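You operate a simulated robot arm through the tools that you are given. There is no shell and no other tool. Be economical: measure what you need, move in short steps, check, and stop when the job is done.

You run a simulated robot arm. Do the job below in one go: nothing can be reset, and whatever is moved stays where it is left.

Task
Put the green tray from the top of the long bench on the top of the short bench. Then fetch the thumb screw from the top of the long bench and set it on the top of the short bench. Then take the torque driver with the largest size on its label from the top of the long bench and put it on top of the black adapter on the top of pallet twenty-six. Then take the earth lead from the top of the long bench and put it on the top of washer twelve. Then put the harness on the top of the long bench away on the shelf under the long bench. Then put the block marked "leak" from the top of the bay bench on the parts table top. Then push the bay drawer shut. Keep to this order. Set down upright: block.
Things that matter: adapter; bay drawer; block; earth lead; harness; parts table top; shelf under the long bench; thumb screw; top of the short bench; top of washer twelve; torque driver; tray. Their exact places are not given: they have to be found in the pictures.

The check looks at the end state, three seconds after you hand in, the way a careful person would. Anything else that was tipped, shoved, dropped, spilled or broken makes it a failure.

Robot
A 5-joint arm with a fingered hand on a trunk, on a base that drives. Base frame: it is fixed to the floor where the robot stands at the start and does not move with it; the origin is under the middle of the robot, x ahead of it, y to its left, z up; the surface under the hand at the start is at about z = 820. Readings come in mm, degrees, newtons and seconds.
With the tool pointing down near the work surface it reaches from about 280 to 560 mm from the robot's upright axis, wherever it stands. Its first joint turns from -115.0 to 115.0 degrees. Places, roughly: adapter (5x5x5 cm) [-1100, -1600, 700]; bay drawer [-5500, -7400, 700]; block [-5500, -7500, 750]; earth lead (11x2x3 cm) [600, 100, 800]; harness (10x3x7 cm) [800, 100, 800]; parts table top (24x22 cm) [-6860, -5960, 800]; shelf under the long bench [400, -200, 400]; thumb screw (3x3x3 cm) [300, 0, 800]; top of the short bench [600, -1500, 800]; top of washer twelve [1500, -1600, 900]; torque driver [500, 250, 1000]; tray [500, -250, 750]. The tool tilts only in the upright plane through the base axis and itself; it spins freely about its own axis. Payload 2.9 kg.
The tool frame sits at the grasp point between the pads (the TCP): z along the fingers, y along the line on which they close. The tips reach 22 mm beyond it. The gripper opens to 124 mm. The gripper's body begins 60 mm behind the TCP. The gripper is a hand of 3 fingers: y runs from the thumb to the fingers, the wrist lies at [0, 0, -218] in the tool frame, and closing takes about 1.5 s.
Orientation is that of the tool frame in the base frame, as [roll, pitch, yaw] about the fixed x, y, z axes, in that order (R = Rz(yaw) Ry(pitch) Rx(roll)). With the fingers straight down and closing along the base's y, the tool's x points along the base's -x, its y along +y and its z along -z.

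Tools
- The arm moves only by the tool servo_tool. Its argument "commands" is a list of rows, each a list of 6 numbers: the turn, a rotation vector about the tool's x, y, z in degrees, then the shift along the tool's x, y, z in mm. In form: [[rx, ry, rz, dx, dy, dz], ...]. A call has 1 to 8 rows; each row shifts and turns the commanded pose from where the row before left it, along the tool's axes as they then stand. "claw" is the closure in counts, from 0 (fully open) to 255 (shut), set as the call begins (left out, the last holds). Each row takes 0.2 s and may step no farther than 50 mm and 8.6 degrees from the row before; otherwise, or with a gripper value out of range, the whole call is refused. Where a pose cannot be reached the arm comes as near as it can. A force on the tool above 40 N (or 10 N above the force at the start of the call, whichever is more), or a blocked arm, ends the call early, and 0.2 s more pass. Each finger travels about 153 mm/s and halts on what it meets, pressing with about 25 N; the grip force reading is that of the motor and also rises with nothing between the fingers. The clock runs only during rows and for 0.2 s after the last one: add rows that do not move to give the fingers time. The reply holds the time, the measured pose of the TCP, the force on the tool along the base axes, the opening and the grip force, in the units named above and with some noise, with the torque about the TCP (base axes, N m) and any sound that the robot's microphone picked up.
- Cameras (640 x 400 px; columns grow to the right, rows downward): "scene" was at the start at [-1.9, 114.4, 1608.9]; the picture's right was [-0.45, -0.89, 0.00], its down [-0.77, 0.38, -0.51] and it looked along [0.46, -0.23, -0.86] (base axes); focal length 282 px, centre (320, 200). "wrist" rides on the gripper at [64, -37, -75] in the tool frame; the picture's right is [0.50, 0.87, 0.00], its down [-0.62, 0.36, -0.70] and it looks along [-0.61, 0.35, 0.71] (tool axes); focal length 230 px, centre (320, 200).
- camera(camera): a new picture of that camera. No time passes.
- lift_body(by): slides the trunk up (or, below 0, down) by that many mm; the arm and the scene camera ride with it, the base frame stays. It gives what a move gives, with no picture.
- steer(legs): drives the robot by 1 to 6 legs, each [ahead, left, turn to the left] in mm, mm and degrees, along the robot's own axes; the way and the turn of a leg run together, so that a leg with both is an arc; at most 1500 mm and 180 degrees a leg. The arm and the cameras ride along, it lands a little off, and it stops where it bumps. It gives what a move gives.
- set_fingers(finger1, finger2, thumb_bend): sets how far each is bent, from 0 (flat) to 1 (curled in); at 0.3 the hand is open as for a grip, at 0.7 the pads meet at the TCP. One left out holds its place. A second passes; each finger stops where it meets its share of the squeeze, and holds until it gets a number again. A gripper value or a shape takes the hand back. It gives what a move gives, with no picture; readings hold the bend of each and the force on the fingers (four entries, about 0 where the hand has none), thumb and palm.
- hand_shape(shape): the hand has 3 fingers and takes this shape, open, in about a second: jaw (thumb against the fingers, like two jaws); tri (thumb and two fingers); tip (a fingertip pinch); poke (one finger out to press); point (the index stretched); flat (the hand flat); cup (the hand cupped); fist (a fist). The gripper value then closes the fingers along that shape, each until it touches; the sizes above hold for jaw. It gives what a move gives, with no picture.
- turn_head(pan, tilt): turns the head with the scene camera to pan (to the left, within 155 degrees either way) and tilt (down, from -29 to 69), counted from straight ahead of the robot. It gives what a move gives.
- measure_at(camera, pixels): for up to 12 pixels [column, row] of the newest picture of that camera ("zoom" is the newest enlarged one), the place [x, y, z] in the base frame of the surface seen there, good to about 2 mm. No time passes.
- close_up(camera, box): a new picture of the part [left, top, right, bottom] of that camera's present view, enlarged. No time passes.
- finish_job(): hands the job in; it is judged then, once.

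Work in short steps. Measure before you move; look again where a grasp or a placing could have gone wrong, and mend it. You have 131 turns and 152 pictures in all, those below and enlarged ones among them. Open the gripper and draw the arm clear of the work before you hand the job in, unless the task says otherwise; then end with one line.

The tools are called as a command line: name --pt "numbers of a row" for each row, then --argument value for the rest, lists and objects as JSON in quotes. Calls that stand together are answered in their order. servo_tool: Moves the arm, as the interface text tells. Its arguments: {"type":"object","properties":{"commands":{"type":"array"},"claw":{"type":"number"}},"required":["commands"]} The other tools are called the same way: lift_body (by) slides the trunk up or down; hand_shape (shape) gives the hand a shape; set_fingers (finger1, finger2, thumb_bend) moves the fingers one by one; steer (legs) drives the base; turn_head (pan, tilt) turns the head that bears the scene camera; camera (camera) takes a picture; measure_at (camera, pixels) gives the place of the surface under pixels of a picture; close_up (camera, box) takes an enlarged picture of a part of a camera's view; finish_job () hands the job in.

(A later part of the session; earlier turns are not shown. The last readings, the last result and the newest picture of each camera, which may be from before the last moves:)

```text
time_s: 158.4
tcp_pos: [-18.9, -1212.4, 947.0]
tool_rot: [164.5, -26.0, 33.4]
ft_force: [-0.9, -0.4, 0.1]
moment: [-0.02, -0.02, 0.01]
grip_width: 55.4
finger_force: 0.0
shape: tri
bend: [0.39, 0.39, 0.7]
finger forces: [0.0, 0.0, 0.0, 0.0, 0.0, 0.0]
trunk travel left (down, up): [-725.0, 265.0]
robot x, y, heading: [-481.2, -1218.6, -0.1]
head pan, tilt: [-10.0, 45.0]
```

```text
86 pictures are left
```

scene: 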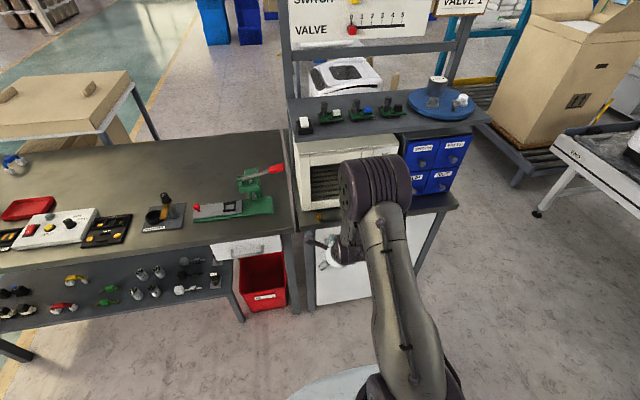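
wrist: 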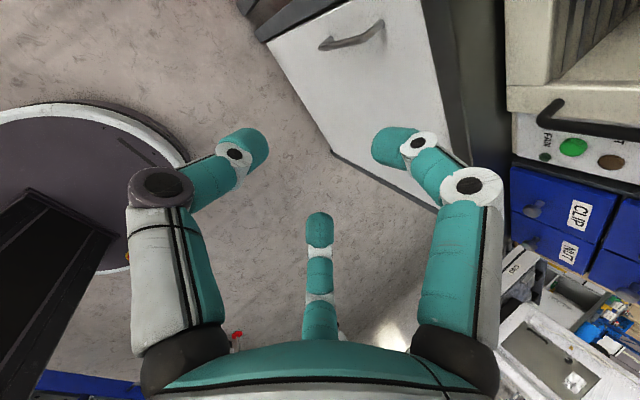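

The screw shows at about (320,218); I enlarge to confirm.

close_up --camera "scene" --box '[290, 190, 350, 240]'

servo_tool --pt "3.67 -6.54 0 0 0 0" --pt "3.67 -6.54 0 0 0 0" --pt "3.67 -6.54 0 0 0 0" --pt "3.67 -6.54 0 0 0 0" --pt "0 0 0 0 0 -45" --pt "0 0 0 0 0 -45" --pt "0 0 0 0 0 -45" --pt "0 0 0 0 0 -20" --claw 0

```text
8.00 times, centred on (320, 215) of scene
```

zoom: 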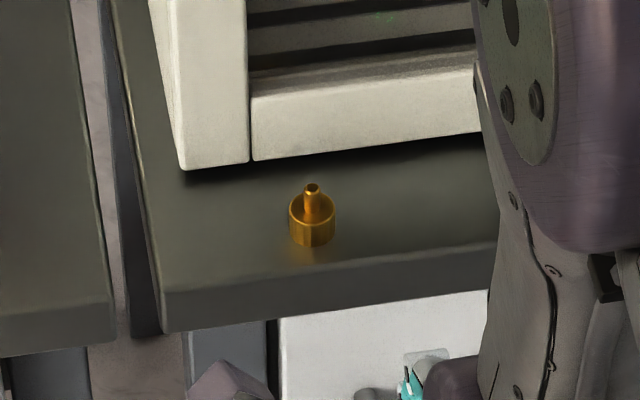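

```text
time_s: 160.2
tcp_pos: [-20.2, -1211.6, 1101.8]
tool_rot: [180.0, 0.0, 29.8]
ft_force: [-0.3, 0.1, 0.1]
moment: [0.01, -0.01, 0.0]
grip_width: 123.9
finger_force: 0.1
shape: tri
bend: [0.3, 0.3, 0.3]
finger forces: [0.0, 0.1, 0.0, 0.0, 0.1, 0.0]
trunk travel left (down, up): [-725.0, 265.0]
robot x, y, heading: [-481.2, -1221.5, -0.4]
head pan, tilt: [-10.0, 45.0]
```

The screw stands on the strip. Next the orange driver at about (465,150): I drive to in front of it.

steer --legs '[[0, 1390, 0.4], [440, 0, 0]]'

turn_head --pan 20 --tilt 50

camera --camera "scene"

camera --camera "wrist"

```text
time_s: 169.3
tcp_pos: [397.0, 194.5, 1101.6]
tool_rot: [180.0, 0.1, 32.8]
ft_force: [-0.6, -0.9, -0.4]
moment: [0.05, 0.05, 0.01]
grip_width: 124.0
finger_force: 0.0
shape: tri
bend: [0.3, 0.3, 0.3]
finger forces: [0.1, 0.0, 0.0, 0.0, 0.1, 0.0]
trunk travel left (down, up): [-725.0, 265.0]
robot x, y, heading: [-59.0, 162.1, 2.5]
head pan, tilt: [-10.0, 45.0]
```

```text
time_s: 170.3
tcp_pos: [395.9, 195.1, 1101.2]
tool_rot: [-180.0, -0.1, 32.9]
ft_force: [-0.7, -0.5, -0.3]
moment: [0.0, -0.03, 0.05]
grip_width: 123.8
finger_force: 0.0
shape: tri
bend: [0.3, 0.3, 0.3]
finger forces: [0.1, 0.0, 0.1, 0.0, 0.0, 0.2]
trunk travel left (down, up): [-725.0, 265.0]
robot x, y, heading: [-62.7, 166.6, 2.5]
head pan, tilt: [20.0, 50.0]
```

```text
84 pictures are left
```

scene: 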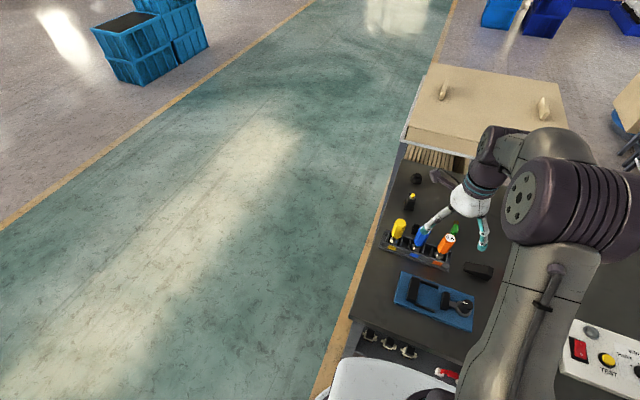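

```text
83 pictures are left
```

wrist: 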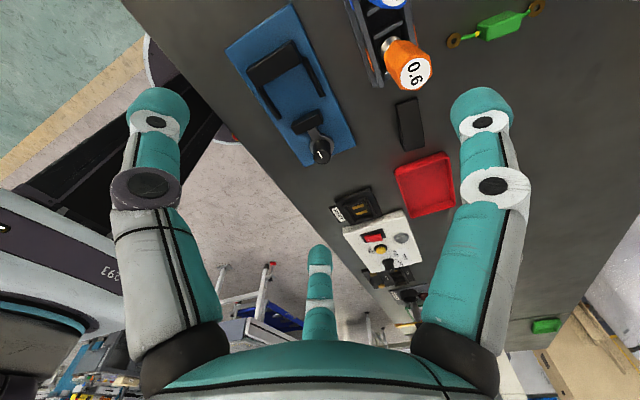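

I enlarge the drivers and measure the orange handle.

close_up --camera "wrist" --box '[340, 0, 460, 110]'

measure_at --camera "wrist" --pixels '[[415, 72], [402, 80], [430, 70], [418, 86], [410, 60], [393, 50], [408, 46], [388, 40], [400, 108], [380, 88]]'

close_up --camera "scene" --box '[380, 180, 500, 280]'

```text
3.64 times, centred on (400, 55) of wrist
```

zoom: 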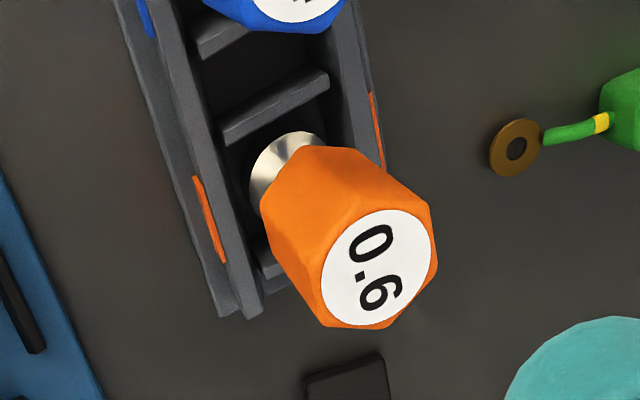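

```text
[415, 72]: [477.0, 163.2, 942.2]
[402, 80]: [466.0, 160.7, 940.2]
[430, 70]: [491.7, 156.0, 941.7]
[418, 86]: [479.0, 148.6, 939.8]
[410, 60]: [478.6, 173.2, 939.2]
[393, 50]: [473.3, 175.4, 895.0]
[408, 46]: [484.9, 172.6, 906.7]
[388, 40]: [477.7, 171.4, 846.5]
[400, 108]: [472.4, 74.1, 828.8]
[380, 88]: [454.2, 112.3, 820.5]
```

```text
4.00 times, centred on (440, 230) of scene
```

zoom: 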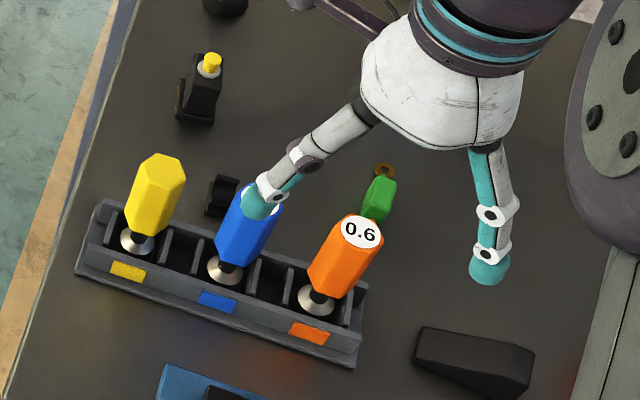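

The handle's axis is at ≈(477,161), top 941, blue neighbour ~70 mm in +y. I move above it, rotate so the gap between fingers faces blue, and partly close.

servo_tool --pt "0 0 0 24.6 36.1 0" --pt "0 0 0 24.6 36.1 0" --pt "0 0 -7 0 0 0" --pt "0 0 -7 0 0 0" --pt "0 0 -7 0 0 0" --pt "0 0 -7 0 0 0" --pt "0 0 0 0 0 45" --pt "0 0 0 0 0 45" --claw 110

camera --camera "wrist"

```text
time_s: 172.1
tcp_pos: [477.4, 159.0, 1012.3]
tool_rot: [-180.0, 0.0, 60.9]
ft_force: [0.7, 0.4, -0.2]
moment: [-0.02, 0.0, -0.01]
grip_width: 70.9
finger_force: 0.1
shape: tri
bend: [0.33, 0.33, 0.7]
finger forces: [0.0, 0.1, 0.0, 0.1, 0.1, 0.1]
trunk travel left (down, up): [-725.0, 265.0]
robot x, y, heading: [-65.3, 163.7, 2.7]
head pan, tilt: [20.0, 50.0]
```

```text
80 pictures are left
```

wrist: 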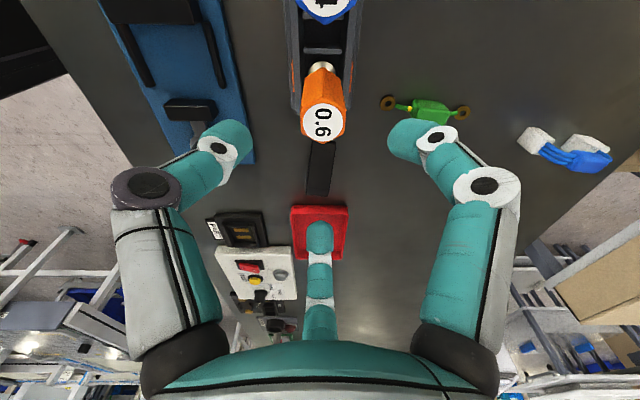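

The blue driver is in the gap. I recheck the label centre (323,122).

measure_at --camera "wrist" --pixels '[[323, 122], [308, 120], [338, 122], [323, 138], [323, 106], [322, 70], [310, 80], [338, 80]]'

```text
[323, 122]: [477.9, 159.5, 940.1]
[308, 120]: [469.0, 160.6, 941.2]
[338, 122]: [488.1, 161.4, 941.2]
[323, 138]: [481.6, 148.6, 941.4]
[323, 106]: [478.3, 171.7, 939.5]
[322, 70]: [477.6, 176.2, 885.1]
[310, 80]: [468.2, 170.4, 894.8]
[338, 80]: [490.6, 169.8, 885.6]
```

Centre ≈(479,160): the TCP is aligned within 2 mm. I descend to z≈905 and close.

servo_tool --pt "0 0 0 0 0 40" --pt "0 0 0 0 0 40" --pt "0 0 0 0 0 27" --pt "0 0 0 0 0 0"

servo_tool --pt "0 0 0 0 0 0" --pt "0 0 0 0 0 0" --pt "0 0 0 0 0 0" --pt "0 0 0 0 0 0" --pt "0 0 0 0 0 0" --claw 255

camera --camera "wrist"

```text
time_s: 173.1
tcp_pos: [478.9, 159.1, 903.1]
tool_rot: [-180.0, 0.0, 60.8]
ft_force: [-0.7, -0.2, 0.8]
moment: [0.0, 0.01, 0.0]
grip_width: 70.8
finger_force: 0.0
shape: tri
bend: [0.33, 0.33, 0.7]
finger forces: [0.0, 0.0, 0.1, 0.0, 0.1, 0.0]
trunk travel left (down, up): [-725.0, 265.0]
robot x, y, heading: [-65.7, 161.2, 2.7]
head pan, tilt: [20.0, 50.0]
```

```text
time_s: 174.3
tcp_pos: [477.1, 160.2, 903.7]
tool_rot: [179.9, 0.0, 60.7]
ft_force: [-0.6, 0.3, -0.5]
moment: [0.01, 0.07, -0.01]
grip_width: 27.5
finger_force: 25.2
shape: tri
bend: [0.76, 0.76, 0.7]
finger forces: [21.0, 18.5, 0.0, 0.0, 20.3, 0.1]
trunk travel left (down, up): [-725.0, 265.0]
robot x, y, heading: [-64.9, 164.8, 2.7]
head pan, tilt: [20.0, 50.0]
```

```text
79 pictures are left
```

wrist: 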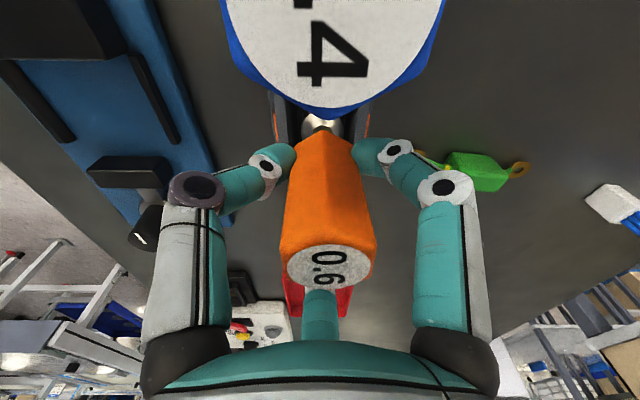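

Gripped with ~20 N per finger. I lift slowly straight up.

servo_tool --pt "0 0 0 0 0 -10" --pt "0 0 0 0 0 -15" --pt "0 0 0 0 0 -30" --pt "0 0 0 0 0 -40" --pt "0 0 0 0 0 -45" --pt "0 0 0 0 0 -45" --pt "0 0 0 0 0 -45"

camera --camera "scene"

close_up --camera "scene" --box '[370, 120, 530, 280]'

```text
time_s: 175.9
tcp_pos: [476.8, 161.7, 1139.2]
tool_rot: [180.0, 0.0, 60.8]
ft_force: [-0.1, 1.1, -1.5]
moment: [-0.02, 0.0, -0.01]
grip_width: 27.0
finger_force: 24.6
shape: tri
bend: [0.76, 0.76, 0.7]
finger forces: [21.9, 18.0, 0.1, 0.0, 20.2, 0.0]
trunk travel left (down, up): [-725.0, 265.0]
robot x, y, heading: [-67.6, 165.0, 2.7]
head pan, tilt: [20.0, 50.0]
```

```text
78 pictures are left
```

scene: 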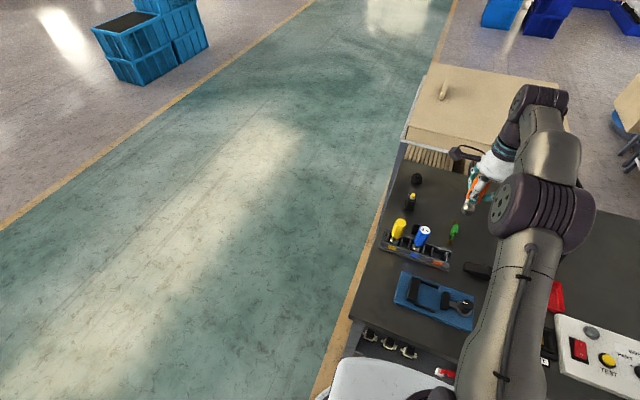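

```text
2.50 times, centred on (450, 200) of scene
```

zoom: 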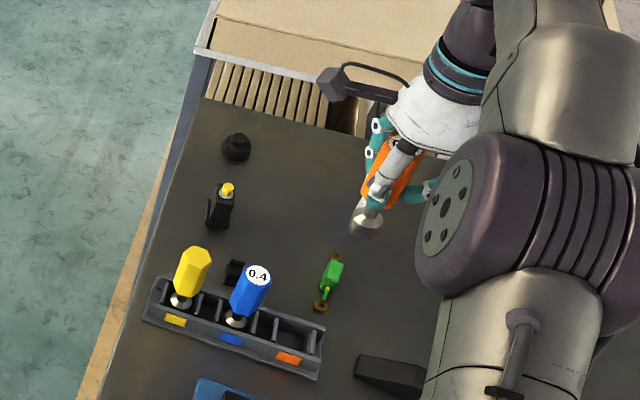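

The driver is lifted cleanly; it has a flared base to stand on. I drive back, turn to face −x, and go down the aisle to the pallet.

measure_at --camera "zoom" --pixels '[[362, 236], [352, 228], [372, 238], [368, 212]]'

steer --legs '[[-270, 0, 0], [0, 0, 177.3], [0, 1500, 0], [0, 230, 0]]'

turn_head --pan 15 --tilt 40

camera --camera "scene"

```text
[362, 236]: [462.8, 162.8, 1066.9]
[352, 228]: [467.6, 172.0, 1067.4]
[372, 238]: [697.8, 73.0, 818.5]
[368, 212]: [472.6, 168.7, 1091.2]
```

```text
time_s: 193.7
tcp_pos: [-817.1, -1616.0, 1138.6]
tool_rot: [180.0, -0.1, -120.7]
ft_force: [-0.1, -0.2, -2.1]
moment: [0.01, -0.02, 0.01]
grip_width: 26.4
finger_force: 24.8
shape: tri
bend: [0.76, 0.76, 0.7]
finger forces: [21.6, 17.9, 0.0, 0.0, 19.2, 0.0]
trunk travel left (down, up): [-725.0, 265.0]
robot x, y, heading: [-273.2, -1632.6, -178.6]
head pan, tilt: [20.0, 50.0]
```

```text
time_s: 194.4
tcp_pos: [-816.7, -1615.6, 1139.0]
tool_rot: [180.0, 0.0, -120.7]
ft_force: [0.1, -0.8, -2.6]
moment: [0.01, -0.02, -0.02]
grip_width: 26.3
finger_force: 24.8
shape: tri
bend: [0.76, 0.76, 0.7]
finger forces: [21.7, 17.9, 0.1, 0.1, 19.1, 0.0]
trunk travel left (down, up): [-725.0, 265.0]
robot x, y, heading: [-273.3, -1630.7, -178.8]
head pan, tilt: [15.0, 40.0]
```

```text
76 pictures are left
```

scene: 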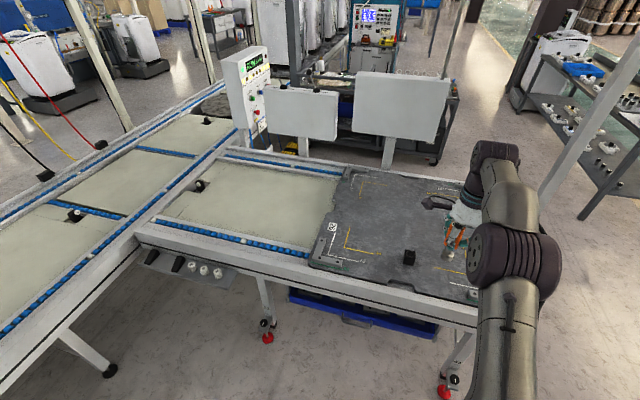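

The black adapter is at (409,257) on pallet 26. I enlarge and measure.

close_up --camera "scene" --box '[370, 225, 450, 285]'

measure_at --camera "scene" --pixels '[[409, 253], [405, 253], [414, 253], [409, 250], [409, 261], [400, 270], [420, 270], [330, 227], [450, 330], [340, 300]]'

```text
6.67 times, centred on (410, 255) of scene
```

zoom: 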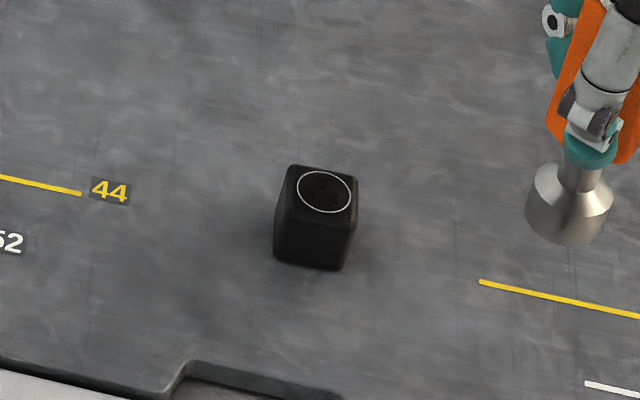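

```text
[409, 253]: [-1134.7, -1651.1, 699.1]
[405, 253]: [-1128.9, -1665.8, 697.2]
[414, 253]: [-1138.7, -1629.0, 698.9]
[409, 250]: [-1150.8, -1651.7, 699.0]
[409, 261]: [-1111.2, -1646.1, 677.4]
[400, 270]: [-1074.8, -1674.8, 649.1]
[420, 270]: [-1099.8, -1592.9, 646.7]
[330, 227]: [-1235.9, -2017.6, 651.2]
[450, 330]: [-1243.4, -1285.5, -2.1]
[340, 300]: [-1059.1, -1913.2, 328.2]
```

I measure the ring on the adapter's top in the enlarged picture.

measure_at --camera "zoom" --pixels '[[325, 191], [300, 187], [350, 195], [328, 172], [322, 211], [290, 168], [356, 178], [345, 224], [283, 208], [560, 238], [527, 205], [610, 215]]'

camera --camera "wrist"

```text
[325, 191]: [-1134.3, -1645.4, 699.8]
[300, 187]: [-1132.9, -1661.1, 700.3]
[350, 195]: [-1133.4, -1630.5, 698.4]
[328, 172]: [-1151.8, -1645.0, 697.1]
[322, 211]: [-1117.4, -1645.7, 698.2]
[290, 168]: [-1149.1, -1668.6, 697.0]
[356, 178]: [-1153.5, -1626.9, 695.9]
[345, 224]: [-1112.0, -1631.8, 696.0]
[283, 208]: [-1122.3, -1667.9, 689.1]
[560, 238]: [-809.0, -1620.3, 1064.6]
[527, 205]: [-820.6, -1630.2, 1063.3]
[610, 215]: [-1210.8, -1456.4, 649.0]
```

```text
74 pictures are left
```

wrist: 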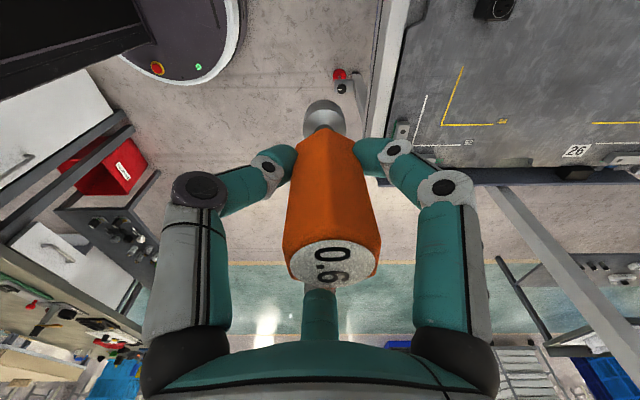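

Adapter top centre ≈(−1134,−1645), z 699; the driver's base is ~75 below the TCP. I drive so the TCP is over it and lower the trunk a bit.

steer --legs '[[317, 23, 0]]'

lift_body --by -200

camera --camera "scene"

camera --camera "wrist"

```text
time_s: 196.6
tcp_pos: [-1131.5, -1645.9, 1139.9]
tool_rot: [180.0, 0.0, -120.7]
ft_force: [0.0, -0.5, -1.9]
moment: [0.02, -0.05, 0.02]
grip_width: 26.5
finger_force: 25.1
shape: tri
bend: [0.76, 0.76, 0.7]
finger forces: [21.7, 17.9, 0.1, 0.0, 19.1, 0.1]
trunk travel left (down, up): [-725.0, 265.0]
robot x, y, heading: [-587.5, -1661.6, -178.9]
head pan, tilt: [15.0, 40.0]
```

```text
time_s: 198.7
tcp_pos: [-1130.9, -1646.1, 938.6]
tool_rot: [-180.0, 0.0, -120.6]
ft_force: [-0.7, 0.1, -1.8]
moment: [-0.01, -0.02, -0.02]
grip_width: 26.3
finger_force: 25.0
shape: tri
bend: [0.76, 0.76, 0.7]
finger forces: [21.8, 17.8, 0.1, 0.0, 19.1, 0.0]
trunk travel left (down, up): [-525.0, 465.0]
robot x, y, heading: [-589.8, -1660.8, -178.9]
head pan, tilt: [15.0, 40.0]
```

```text
73 pictures are left
```

scene: 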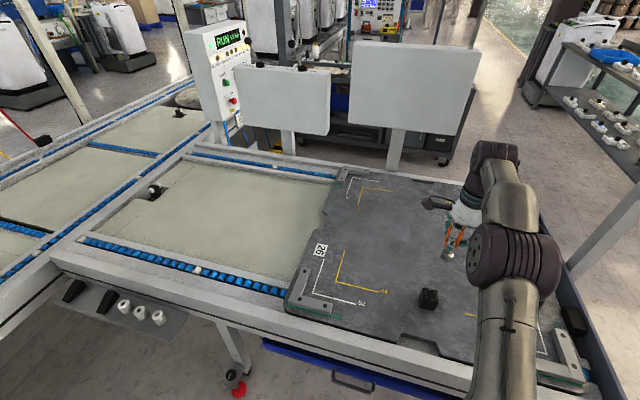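

```text
72 pictures are left
```

wrist: 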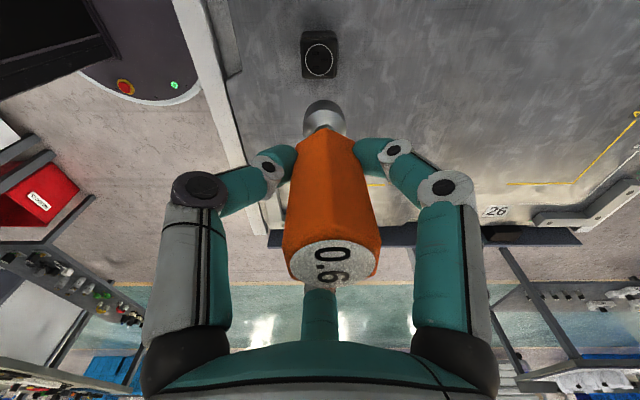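

I measure the ring and the driver's foot in this wrist picture.

measure_at --camera "wrist" --pixels '[[319, 62], [306, 62], [332, 62], [319, 48], [319, 75], [323, 102], [308, 112], [340, 112]]'

measure_at --camera "scene" --pixels '[[448, 258], [442, 254], [453, 256], [429, 293], [424, 293], [434, 293]]'

```text
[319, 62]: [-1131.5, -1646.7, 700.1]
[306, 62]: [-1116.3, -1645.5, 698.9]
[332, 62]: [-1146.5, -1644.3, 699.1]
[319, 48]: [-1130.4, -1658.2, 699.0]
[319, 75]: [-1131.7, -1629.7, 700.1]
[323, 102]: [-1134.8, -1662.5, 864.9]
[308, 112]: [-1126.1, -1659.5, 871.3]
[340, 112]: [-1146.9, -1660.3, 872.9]
```

```text
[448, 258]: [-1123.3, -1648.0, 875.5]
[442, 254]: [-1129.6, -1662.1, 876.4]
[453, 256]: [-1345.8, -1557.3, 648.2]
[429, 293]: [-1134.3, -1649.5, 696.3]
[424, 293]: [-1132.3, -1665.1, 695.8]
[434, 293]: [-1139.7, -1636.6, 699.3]
```

The foot centre is ≈(−1137,−1647) versus ring (−1131.5,−1645). I shift (+5.5,+2) and lower to just above.

servo_tool --pt "0 0 0 -4.5 -3.7 0" --pt "0 0 0 0 0 40" --pt "0 0 0 0 0 40" --pt "0 0 0 0 0 40" --pt "0 0 0 0 0 32" --pt "0 0 0 0 0 0"

close_up --camera "scene" --box '[390, 240, 470, 320]'

camera --camera "wrist"

```text
time_s: 200.1
tcp_pos: [-1130.2, -1642.4, 785.7]
tool_rot: [180.0, 0.0, -120.6]
ft_force: [-0.2, 0.1, -1.5]
moment: [-0.03, 0.03, -0.03]
grip_width: 26.3
finger_force: 24.9
shape: tri
bend: [0.76, 0.76, 0.7]
finger forces: [23.0, 17.7, 0.1, 0.0, 19.9, 0.0]
trunk travel left (down, up): [-525.0, 465.0]
robot x, y, heading: [-588.0, -1659.8, -178.8]
head pan, tilt: [15.0, 40.0]
```

```text
5.00 times, centred on (430, 280) of scene
```

zoom: 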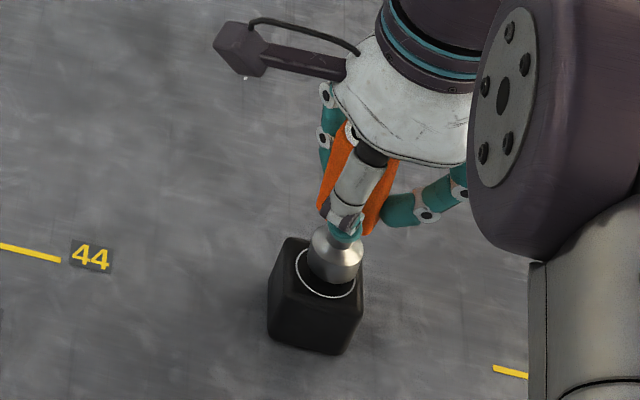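

```text
70 pictures are left
```

wrist: 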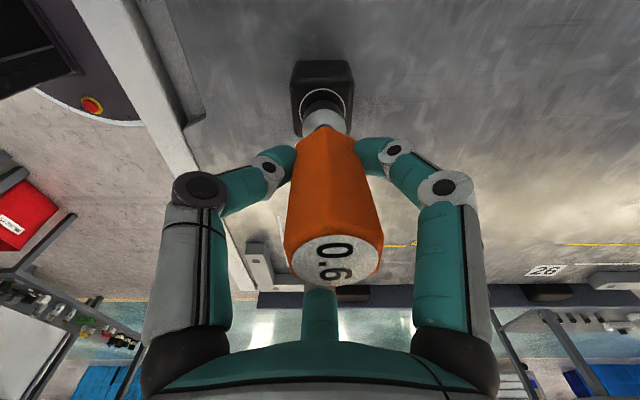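

I compare foot and ring by measuring in the zoom picture before touching down.

measure_at --camera "zoom" --pixels '[[336, 283], [311, 268], [360, 268], [325, 298], [297, 268], [350, 290], [300, 285]]'

measure_at --camera "wrist" --pixels '[[323, 107], [306, 118], [343, 118], [326, 88], [303, 100], [348, 100]]'

```text
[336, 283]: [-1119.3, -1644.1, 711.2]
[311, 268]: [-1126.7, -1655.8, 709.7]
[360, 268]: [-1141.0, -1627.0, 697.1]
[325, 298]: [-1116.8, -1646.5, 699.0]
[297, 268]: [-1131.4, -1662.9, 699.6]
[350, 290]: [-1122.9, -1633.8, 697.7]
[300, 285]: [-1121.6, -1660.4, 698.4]
```

```text
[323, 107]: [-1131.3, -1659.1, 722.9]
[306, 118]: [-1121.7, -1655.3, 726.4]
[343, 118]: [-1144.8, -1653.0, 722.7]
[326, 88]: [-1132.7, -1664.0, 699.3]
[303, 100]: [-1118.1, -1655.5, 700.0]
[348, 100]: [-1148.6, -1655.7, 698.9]
```

Foot centre within ~2 mm of the ring. I lower onto it.

servo_tool --pt "0 0 0 0 0 8" --pt "0 0 0 0 0 1" --pt "0 0 0 0 0 1" --pt "0 0 0 0 0 1" --pt "0 0 0 0 0 0"

```text
time_s: 201.3
tcp_pos: [-1127.1, -1644.2, 776.4]
tool_rot: [179.9, -0.2, -120.6]
ft_force: [-0.9, 1.6, 7.0]
moment: [0.0, 0.15, 0.0]
grip_width: 26.4
finger_force: 25.3
shape: tri
bend: [0.76, 0.77, 0.7]
finger forces: [24.6, 19.2, 0.0, 0.1, 20.5, 0.0]
trunk travel left (down, up): [-525.0, 465.0]
robot x, y, heading: [-590.8, -1667.2, -178.5]
head pan, tilt: [15.0, 40.0]
```

Contact at 7 N. I open the hand.

servo_tool --pt "0 0 0 0 0 0.5" --pt "0 0 0 0 0 0"

servo_tool --pt "0 0 0 0 0 0" --pt "0 0 0 0 0 0" --pt "0 0 0 0 0 0" --pt "0 0 0 0 0 0" --claw 60

camera --camera "wrist"

```text
time_s: 201.9
tcp_pos: [-1126.5, -1644.1, 776.0]
tool_rot: [179.9, -0.1, -120.7]
ft_force: [-1.1, 3.3, 13.6]
moment: [0.0, 0.21, -0.08]
grip_width: 26.7
finger_force: 25.3
shape: tri
bend: [0.76, 0.77, 0.69]
finger forces: [25.7, 20.6, 0.0, 0.0, 21.0, 0.1]
trunk travel left (down, up): [-525.0, 465.0]
robot x, y, heading: [-588.8, -1663.1, -178.8]
head pan, tilt: [15.0, 40.0]
```

```text
time_s: 202.9
tcp_pos: [-1127.3, -1643.9, 776.0]
tool_rot: [180.0, 0.1, -120.7]
ft_force: [-0.2, 0.3, 0.1]
moment: [-0.01, 0.03, 0.03]
grip_width: 94.7
finger_force: 0.2
shape: tri
bend: [0.27, 0.27, 0.53]
finger forces: [0.0, 0.0, 0.1, 0.0, 0.1, 0.0]
trunk travel left (down, up): [-525.0, 465.0]
robot x, y, heading: [-588.5, -1664.2, -178.8]
head pan, tilt: [15.0, 40.0]
```

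```text
69 pictures are left
```

wrist: 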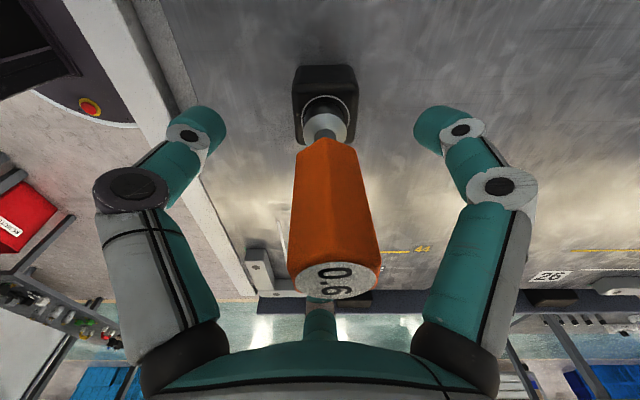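

The driver stands by itself. I raise straight up via the trunk and check.

lift_body --by 250

camera --camera "scene"

close_up --camera "scene" --box '[380, 180, 500, 300]'

```text
time_s: 205.5
tcp_pos: [-1127.3, -1643.1, 1025.8]
tool_rot: [180.0, 0.0, -120.6]
ft_force: [-0.3, 0.2, -1.0]
moment: [0.01, 0.03, 0.01]
grip_width: 94.8
finger_force: 0.0
shape: tri
bend: [0.27, 0.27, 0.53]
finger forces: [0.0, 0.0, 0.0, 0.0, 0.1, 0.0]
trunk travel left (down, up): [-775.0, 215.0]
robot x, y, heading: [-589.5, -1662.3, -178.6]
head pan, tilt: [15.0, 40.0]
```

```text
68 pictures are left
```

scene: 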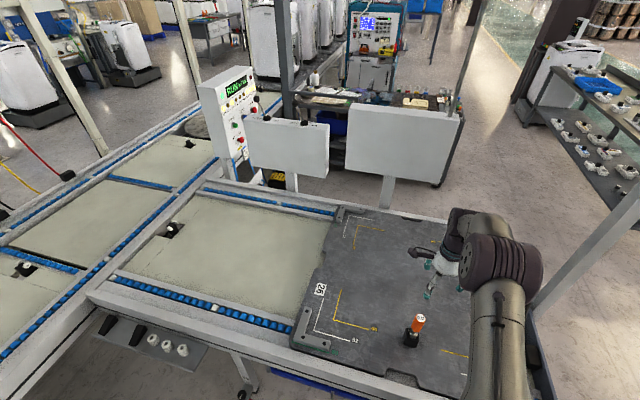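

```text
3.33 times, centred on (440, 240) of scene
```

zoom: 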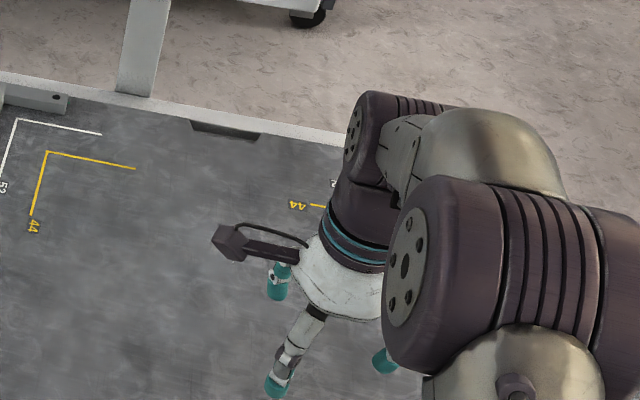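

Standing well on the adapter. Now I return to the long bench for the earth lead.

steer --legs '[[-330, 0, 0], [0, -1500, 0], [0, -270, 0], [0, 0, 178.6], [280, 0, 0]]'

turn_head --pan 20 --tilt 50

camera --camera "scene"

camera --camera "wrist"

```text
time_s: 224.9
tcp_pos: [490.1, 86.6, 1025.6]
tool_rot: [-179.9, 0.0, 61.7]
ft_force: [0.6, 0.4, 0.1]
moment: [0.03, 0.02, 0.0]
grip_width: 94.6
finger_force: 0.0
shape: tri
bend: [0.27, 0.27, 0.53]
finger forces: [0.0, 0.0, 0.0, 0.0, 0.0, 0.0]
trunk travel left (down, up): [-775.0, 215.0]
robot x, y, heading: [-47.2, 82.9, 3.5]
head pan, tilt: [15.0, 40.0]
```

```text
time_s: 225.7
tcp_pos: [489.5, 87.0, 1026.6]
tool_rot: [180.0, 0.0, 61.7]
ft_force: [-0.5, -0.6, -0.1]
moment: [-0.02, 0.0, 0.02]
grip_width: 94.6
finger_force: 0.0
shape: tri
bend: [0.27, 0.27, 0.53]
finger forces: [0.0, 0.0, 0.0, 0.0, 0.1, 0.0]
trunk travel left (down, up): [-775.0, 215.0]
robot x, y, heading: [-50.1, 78.7, 3.4]
head pan, tilt: [20.0, 50.0]
```

```text
66 pictures are left
```

scene: 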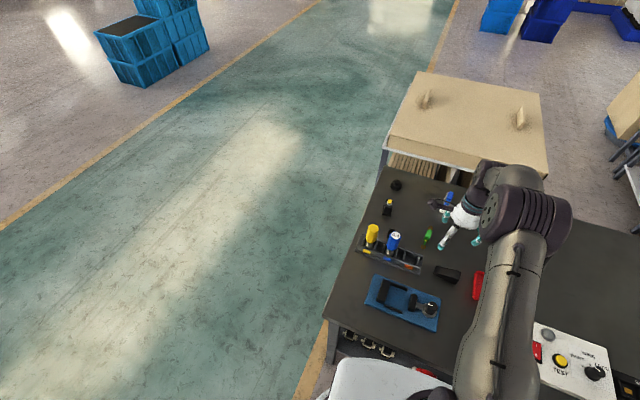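

```text
65 pictures are left
```

wrist: 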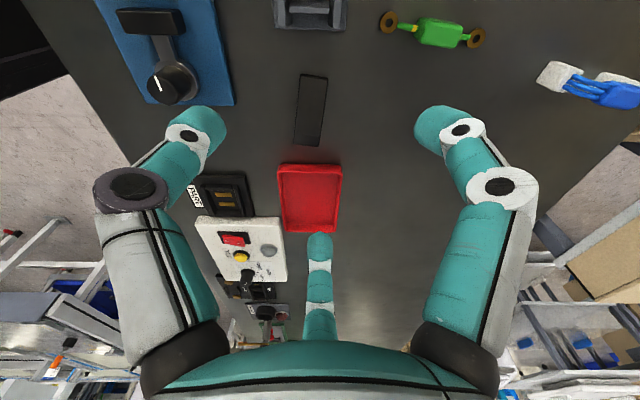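

The earth lead is at (435,32) in the wrist view. I enlarge and measure.

close_up --camera "wrist" --box '[370, 0, 500, 60]'

measure_at --camera "wrist" --pixels '[[390, 22], [405, 28], [422, 22], [420, 40], [440, 32], [460, 32], [460, 42], [440, 20], [440, 45], [467, 40], [477, 38], [430, 60]]'

```text
4.92 times, centred on (435, 30) of wrist
```

zoom: 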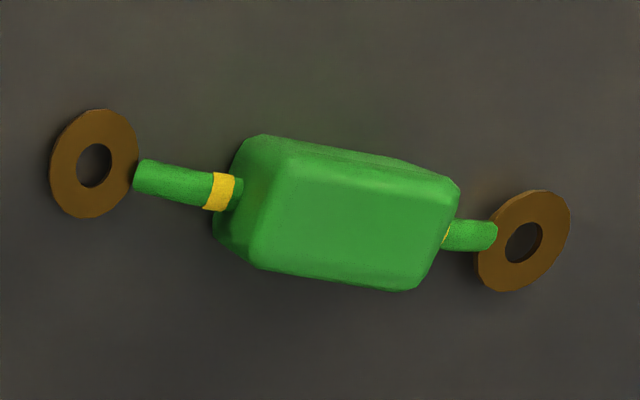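

```text
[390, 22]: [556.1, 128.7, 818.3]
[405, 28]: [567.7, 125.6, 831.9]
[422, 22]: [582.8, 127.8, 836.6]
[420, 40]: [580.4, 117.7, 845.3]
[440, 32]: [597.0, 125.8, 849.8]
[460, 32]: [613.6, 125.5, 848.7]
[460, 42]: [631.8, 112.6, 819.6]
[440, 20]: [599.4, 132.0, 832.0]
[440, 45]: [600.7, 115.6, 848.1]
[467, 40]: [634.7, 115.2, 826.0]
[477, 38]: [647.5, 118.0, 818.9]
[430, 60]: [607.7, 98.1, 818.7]
```

The lead (axis ≈ along x, body centre ≈(600,122), top 849) is best reached from the bench's left end. I drive there, facing −y.

steer --legs '[[-330, 0, 0], [0, 590, 0], [0, 0, -93.5], [0, 970, 0]]'

turn_head --pan 20 --tilt 50

camera --camera "scene"

camera --camera "wrist"

```text
time_s: 239.2
tcp_pos: [531.4, 175.5, 1026.3]
tool_rot: [179.9, -0.1, -27.6]
ft_force: [-0.3, 0.4, -1.3]
moment: [0.0, 0.0, 0.02]
grip_width: 94.4
finger_force: 0.0
shape: tri
bend: [0.27, 0.27, 0.53]
finger forces: [0.1, 0.0, 0.0, 0.1, 0.1, 0.0]
trunk travel left (down, up): [-775.0, 215.0]
robot x, y, heading: [522.0, 709.7, -85.9]
head pan, tilt: [20.0, 50.0]
```

```text
time_s: 239.8
tcp_pos: [532.5, 176.9, 1024.9]
tool_rot: [-180.0, 0.0, -27.5]
ft_force: [-0.1, -0.5, 0.4]
moment: [0.01, -0.03, -0.01]
grip_width: 94.6
finger_force: 0.0
shape: tri
bend: [0.27, 0.27, 0.53]
finger forces: [0.0, 0.1, 0.0, 0.0, 0.1, 0.0]
trunk travel left (down, up): [-775.0, 215.0]
robot x, y, heading: [519.9, 712.7, -85.5]
head pan, tilt: [20.0, 50.0]
```

```text
63 pictures are left
```

scene: 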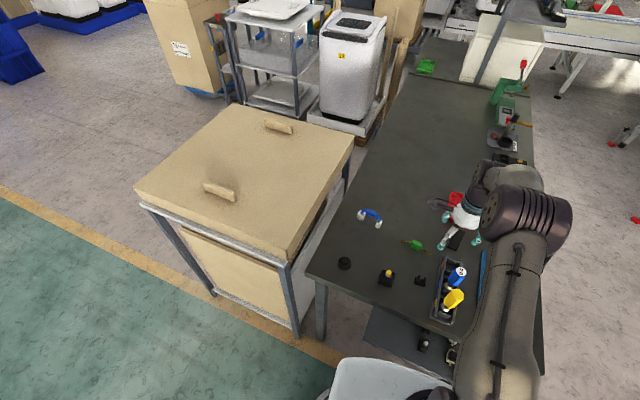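

```text
62 pictures are left
```

wrist: 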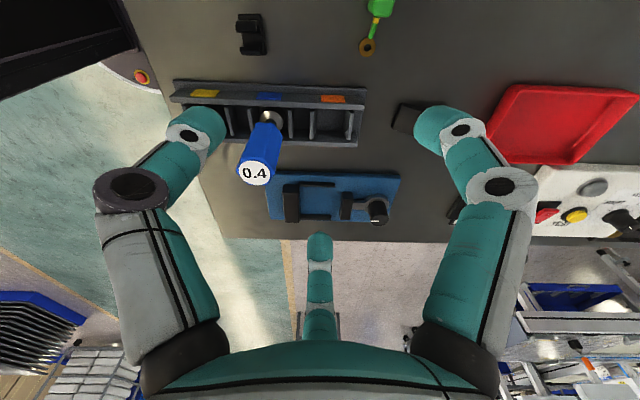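

I close in to about (600,640) and square up to −90°.

steer --legs '[[70, 78, -4.5]]'

camera --camera "scene"

close_up --camera "scene" --box '[320, 180, 480, 300]'

```text
time_s: 241.0
tcp_pos: [569.0, 106.4, 1025.9]
tool_rot: [-179.9, 0.0, -32.1]
ft_force: [-0.7, -0.6, 0.1]
moment: [-0.03, 0.0, -0.02]
grip_width: 94.5
finger_force: 0.1
shape: tri
bend: [0.27, 0.27, 0.53]
finger forces: [0.1, 0.0, 0.0, 0.0, 0.1, 0.0]
trunk travel left (down, up): [-775.0, 215.0]
robot x, y, heading: [596.0, 644.7, -90.4]
head pan, tilt: [20.0, 50.0]
```

```text
61 pictures are left
```

scene: 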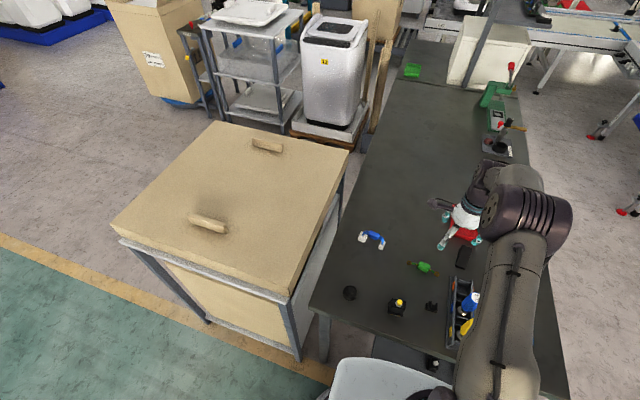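

```text
3.33 times, centred on (400, 240) of scene
```

zoom: 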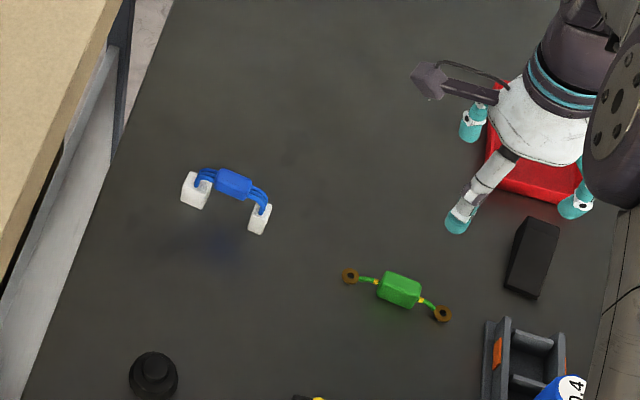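

I measure the lead's body and rings in the enlarged view.

measure_at --camera "zoom" --pixels '[[350, 276], [442, 315], [400, 288], [384, 283], [418, 293], [403, 276], [394, 298], [395, 304], [365, 279], [430, 303]]'

```text
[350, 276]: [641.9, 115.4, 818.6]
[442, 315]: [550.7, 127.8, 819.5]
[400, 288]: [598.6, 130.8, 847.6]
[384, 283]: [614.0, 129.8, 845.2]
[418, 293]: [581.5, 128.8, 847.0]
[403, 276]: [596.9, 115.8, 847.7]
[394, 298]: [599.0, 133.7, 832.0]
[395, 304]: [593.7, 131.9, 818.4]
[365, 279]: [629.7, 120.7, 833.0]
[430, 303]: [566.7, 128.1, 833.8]
```

Lead centre ≈(597,122), axis −8°. I align the tool (thumb on +y) and go down to z≈880.

servo_tool --pt "0 0 -8 0 0 0" --pt "0 0 -8 0 0 0" --pt "0 0 -8 0 0 0" --pt "0 0 0 25.5 -19.7 0" --pt "0 0 0 0 0 45" --pt "0 0 0 0 0 45" --pt "0 0 0 0 0 45" --pt "0 0 0 0 0 10" --claw 70

camera --camera "wrist"

```text
time_s: 242.8
tcp_pos: [597.4, 123.7, 881.5]
tool_rot: [-180.0, 0.0, -8.1]
ft_force: [-0.3, 0.1, 0.7]
moment: [0.0, 0.02, 0.0]
grip_width: 90.4
finger_force: 0.1
shape: tri
bend: [0.27, 0.27, 0.59]
finger forces: [0.1, 0.1, 0.0, 0.0, 0.0, 0.0]
trunk travel left (down, up): [-775.0, 215.0]
robot x, y, heading: [597.7, 645.4, -90.1]
head pan, tilt: [20.0, 50.0]
```

```text
59 pictures are left
```

wrist: 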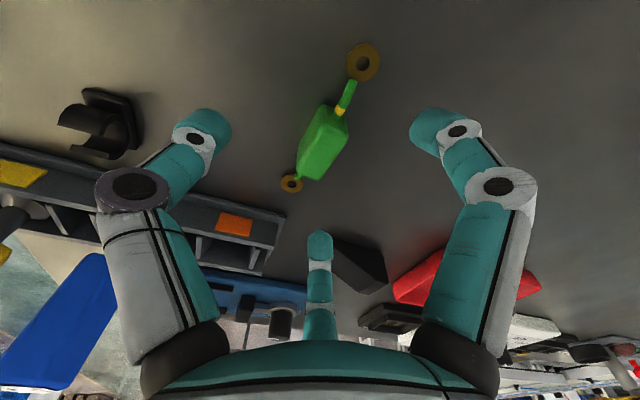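

Lead is centred between thumb and fingers. I lower to z≈848 and close.

servo_tool --pt "0 0 0 0 0 20" --pt "0 0 0 0 0 13" --pt "0 0 0 0 0 0"

servo_tool --pt "0 0 0 0 0 0" --pt "0 0 0 0 0 0" --pt "0 0 0 0 0 0" --pt "0 0 0 0 0 0" --pt "0 0 0 0 0 0" --pt "0 0 0 0 0 0" --claw 255

camera --camera "wrist"

```text
time_s: 243.6
tcp_pos: [596.4, 124.0, 846.7]
tool_rot: [-180.0, 0.0, -8.1]
ft_force: [0.5, 1.1, -0.1]
moment: [0.02, -0.01, 0.02]
grip_width: 90.2
finger_force: 0.1
shape: tri
bend: [0.27, 0.27, 0.59]
finger forces: [0.0, 0.0, 0.0, 0.1, 0.0, 0.0]
trunk travel left (down, up): [-775.0, 215.0]
robot x, y, heading: [600.4, 645.9, -90.0]
head pan, tilt: [20.0, 50.0]
```

```text
time_s: 245.0
tcp_pos: [596.3, 124.2, 847.4]
tool_rot: [-180.0, 0.1, -8.1]
ft_force: [0.2, -0.6, 0.3]
moment: [-0.02, -0.03, -0.03]
grip_width: 16.2
finger_force: 25.3
shape: tri
bend: [0.74, 0.74, 0.7]
finger forces: [18.5, 20.9, 0.0, 0.0, 21.6, 0.0]
trunk travel left (down, up): [-775.0, 215.0]
robot x, y, heading: [596.8, 643.0, -90.1]
head pan, tilt: [20.0, 50.0]
```

```text
58 pictures are left
```

wrist: 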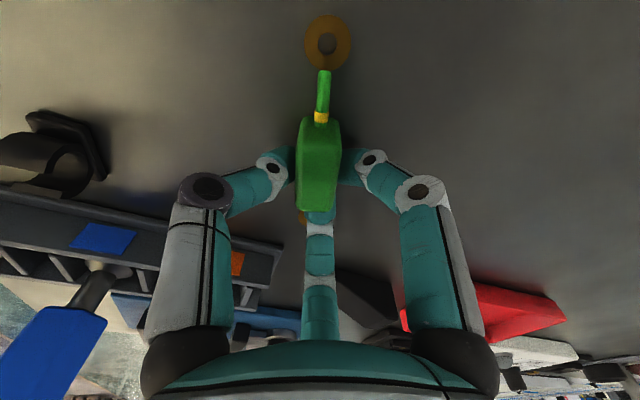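

The lead turned a little but all three fingers hold it at ~20 N. I lift and check.

servo_tool --pt "0 0 0 0 0 -15" --pt "0 0 0 0 0 -30" --pt "0 0 0 0 0 -45" --pt "0 0 0 0 0 -45" --pt "0 0 0 0 0 -45" --pt "0 0 0 0 0 -45" --pt "0 0 0 0 0 -35"

camera --camera "wrist"

```text
time_s: 246.6
tcp_pos: [597.6, 125.2, 1108.4]
tool_rot: [179.9, 0.0, -8.1]
ft_force: [0.4, -0.5, -1.3]
moment: [0.01, 0.01, -0.03]
grip_width: 16.1
finger_force: 25.3
shape: tri
bend: [0.74, 0.74, 0.7]
finger forces: [19.0, 20.0, 0.1, 0.0, 21.9, 0.1]
trunk travel left (down, up): [-775.0, 215.0]
robot x, y, heading: [599.8, 646.0, -90.0]
head pan, tilt: [20.0, 50.0]
```

```text
57 pictures are left
```

wrist: 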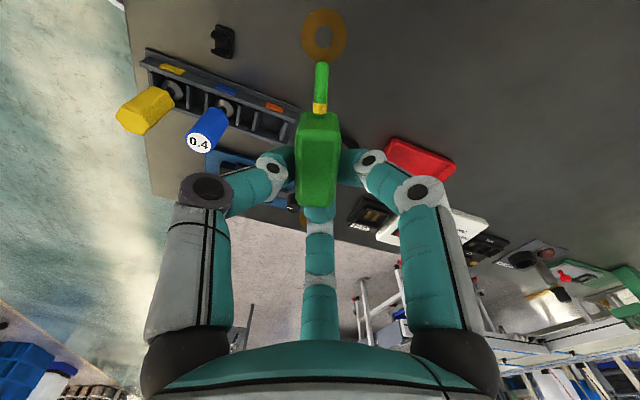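

Held. Now I drive around behind the bench to washer twelve.

steer --legs '[[-305, 0, 0], [0, 1450, 0], [1500, 0, 0], [260, 0, 0], [0, -570, 0]]'

turn_head --pan 20 --tilt 50

camera --camera "scene"

```text
time_s: 267.1
tcp_pos: [1383.2, -1335.1, 1106.5]
tool_rot: [-180.0, 0.0, -12.3]
ft_force: [0.2, -0.1, 0.2]
moment: [0.0, -0.01, 0.01]
grip_width: 16.0
finger_force: 25.1
shape: tri
bend: [0.74, 0.74, 0.7]
finger forces: [19.0, 19.8, 0.0, 0.0, 21.7, 0.0]
trunk travel left (down, up): [-775.0, 215.0]
robot x, y, heading: [1423.5, -813.8, -94.3]
head pan, tilt: [20.0, 50.0]
```

```text
time_s: 267.7
tcp_pos: [1382.4, -1335.6, 1107.6]
tool_rot: [180.0, -0.1, -12.3]
ft_force: [-0.4, -0.1, -1.3]
moment: [0.01, 0.02, 0.03]
grip_width: 15.6
finger_force: 25.3
shape: tri
bend: [0.74, 0.74, 0.7]
finger forces: [19.0, 19.8, 0.1, 0.0, 21.8, 0.0]
trunk travel left (down, up): [-775.0, 215.0]
robot x, y, heading: [1424.9, -810.2, -94.3]
head pan, tilt: [20.0, 50.0]
```

```text
56 pictures are left
```

scene: 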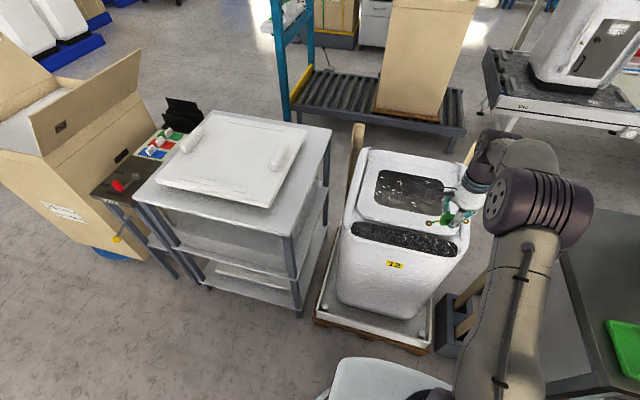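

Washer top seen at (405,195). I enlarge and measure its surfaces.

close_up --camera "scene" --box '[320, 130, 500, 260]'

measure_at --camera "scene" --pixels '[[370, 155], [405, 158], [365, 200], [395, 190], [420, 190], [400, 216], [430, 222], [400, 228], [365, 228], [400, 237], [360, 180], [445, 240]]'

```text
3.08 times, centred on (410, 195) of scene
```

zoom: 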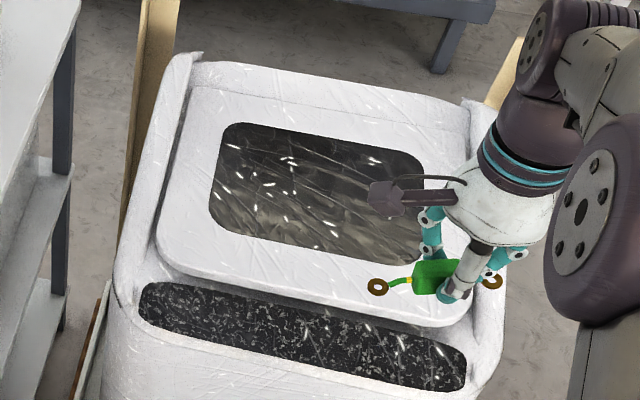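

```text
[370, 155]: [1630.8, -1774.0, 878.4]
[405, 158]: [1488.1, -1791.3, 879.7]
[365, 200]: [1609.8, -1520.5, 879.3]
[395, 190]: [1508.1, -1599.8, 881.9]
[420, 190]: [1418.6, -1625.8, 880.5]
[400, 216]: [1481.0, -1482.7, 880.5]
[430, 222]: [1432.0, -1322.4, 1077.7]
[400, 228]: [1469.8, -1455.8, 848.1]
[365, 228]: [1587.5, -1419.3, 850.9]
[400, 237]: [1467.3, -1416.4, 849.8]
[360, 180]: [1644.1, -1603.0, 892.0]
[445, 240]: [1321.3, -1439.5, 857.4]
```

The lid is flat at z≈880 (x 1380–1620, y −1470…−1790). I check the pallet's front edge on the floor before closing in.

measure_at --camera "scene" --pixels '[[385, 347], [340, 328], [375, 335], [325, 320], [380, 360], [430, 345], [460, 340]]'

measure_at --camera "zoom" --pixels '[[378, 287], [433, 275], [430, 292], [492, 281], [400, 281]]'

```text
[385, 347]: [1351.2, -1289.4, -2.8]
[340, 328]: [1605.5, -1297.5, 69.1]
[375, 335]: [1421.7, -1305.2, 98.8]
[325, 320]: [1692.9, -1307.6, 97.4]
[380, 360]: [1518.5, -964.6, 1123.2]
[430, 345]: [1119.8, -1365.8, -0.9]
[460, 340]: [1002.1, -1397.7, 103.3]
```

```text
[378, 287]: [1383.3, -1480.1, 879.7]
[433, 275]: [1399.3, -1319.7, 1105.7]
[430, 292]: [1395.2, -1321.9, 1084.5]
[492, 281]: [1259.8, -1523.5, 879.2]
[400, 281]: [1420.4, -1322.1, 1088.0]
```

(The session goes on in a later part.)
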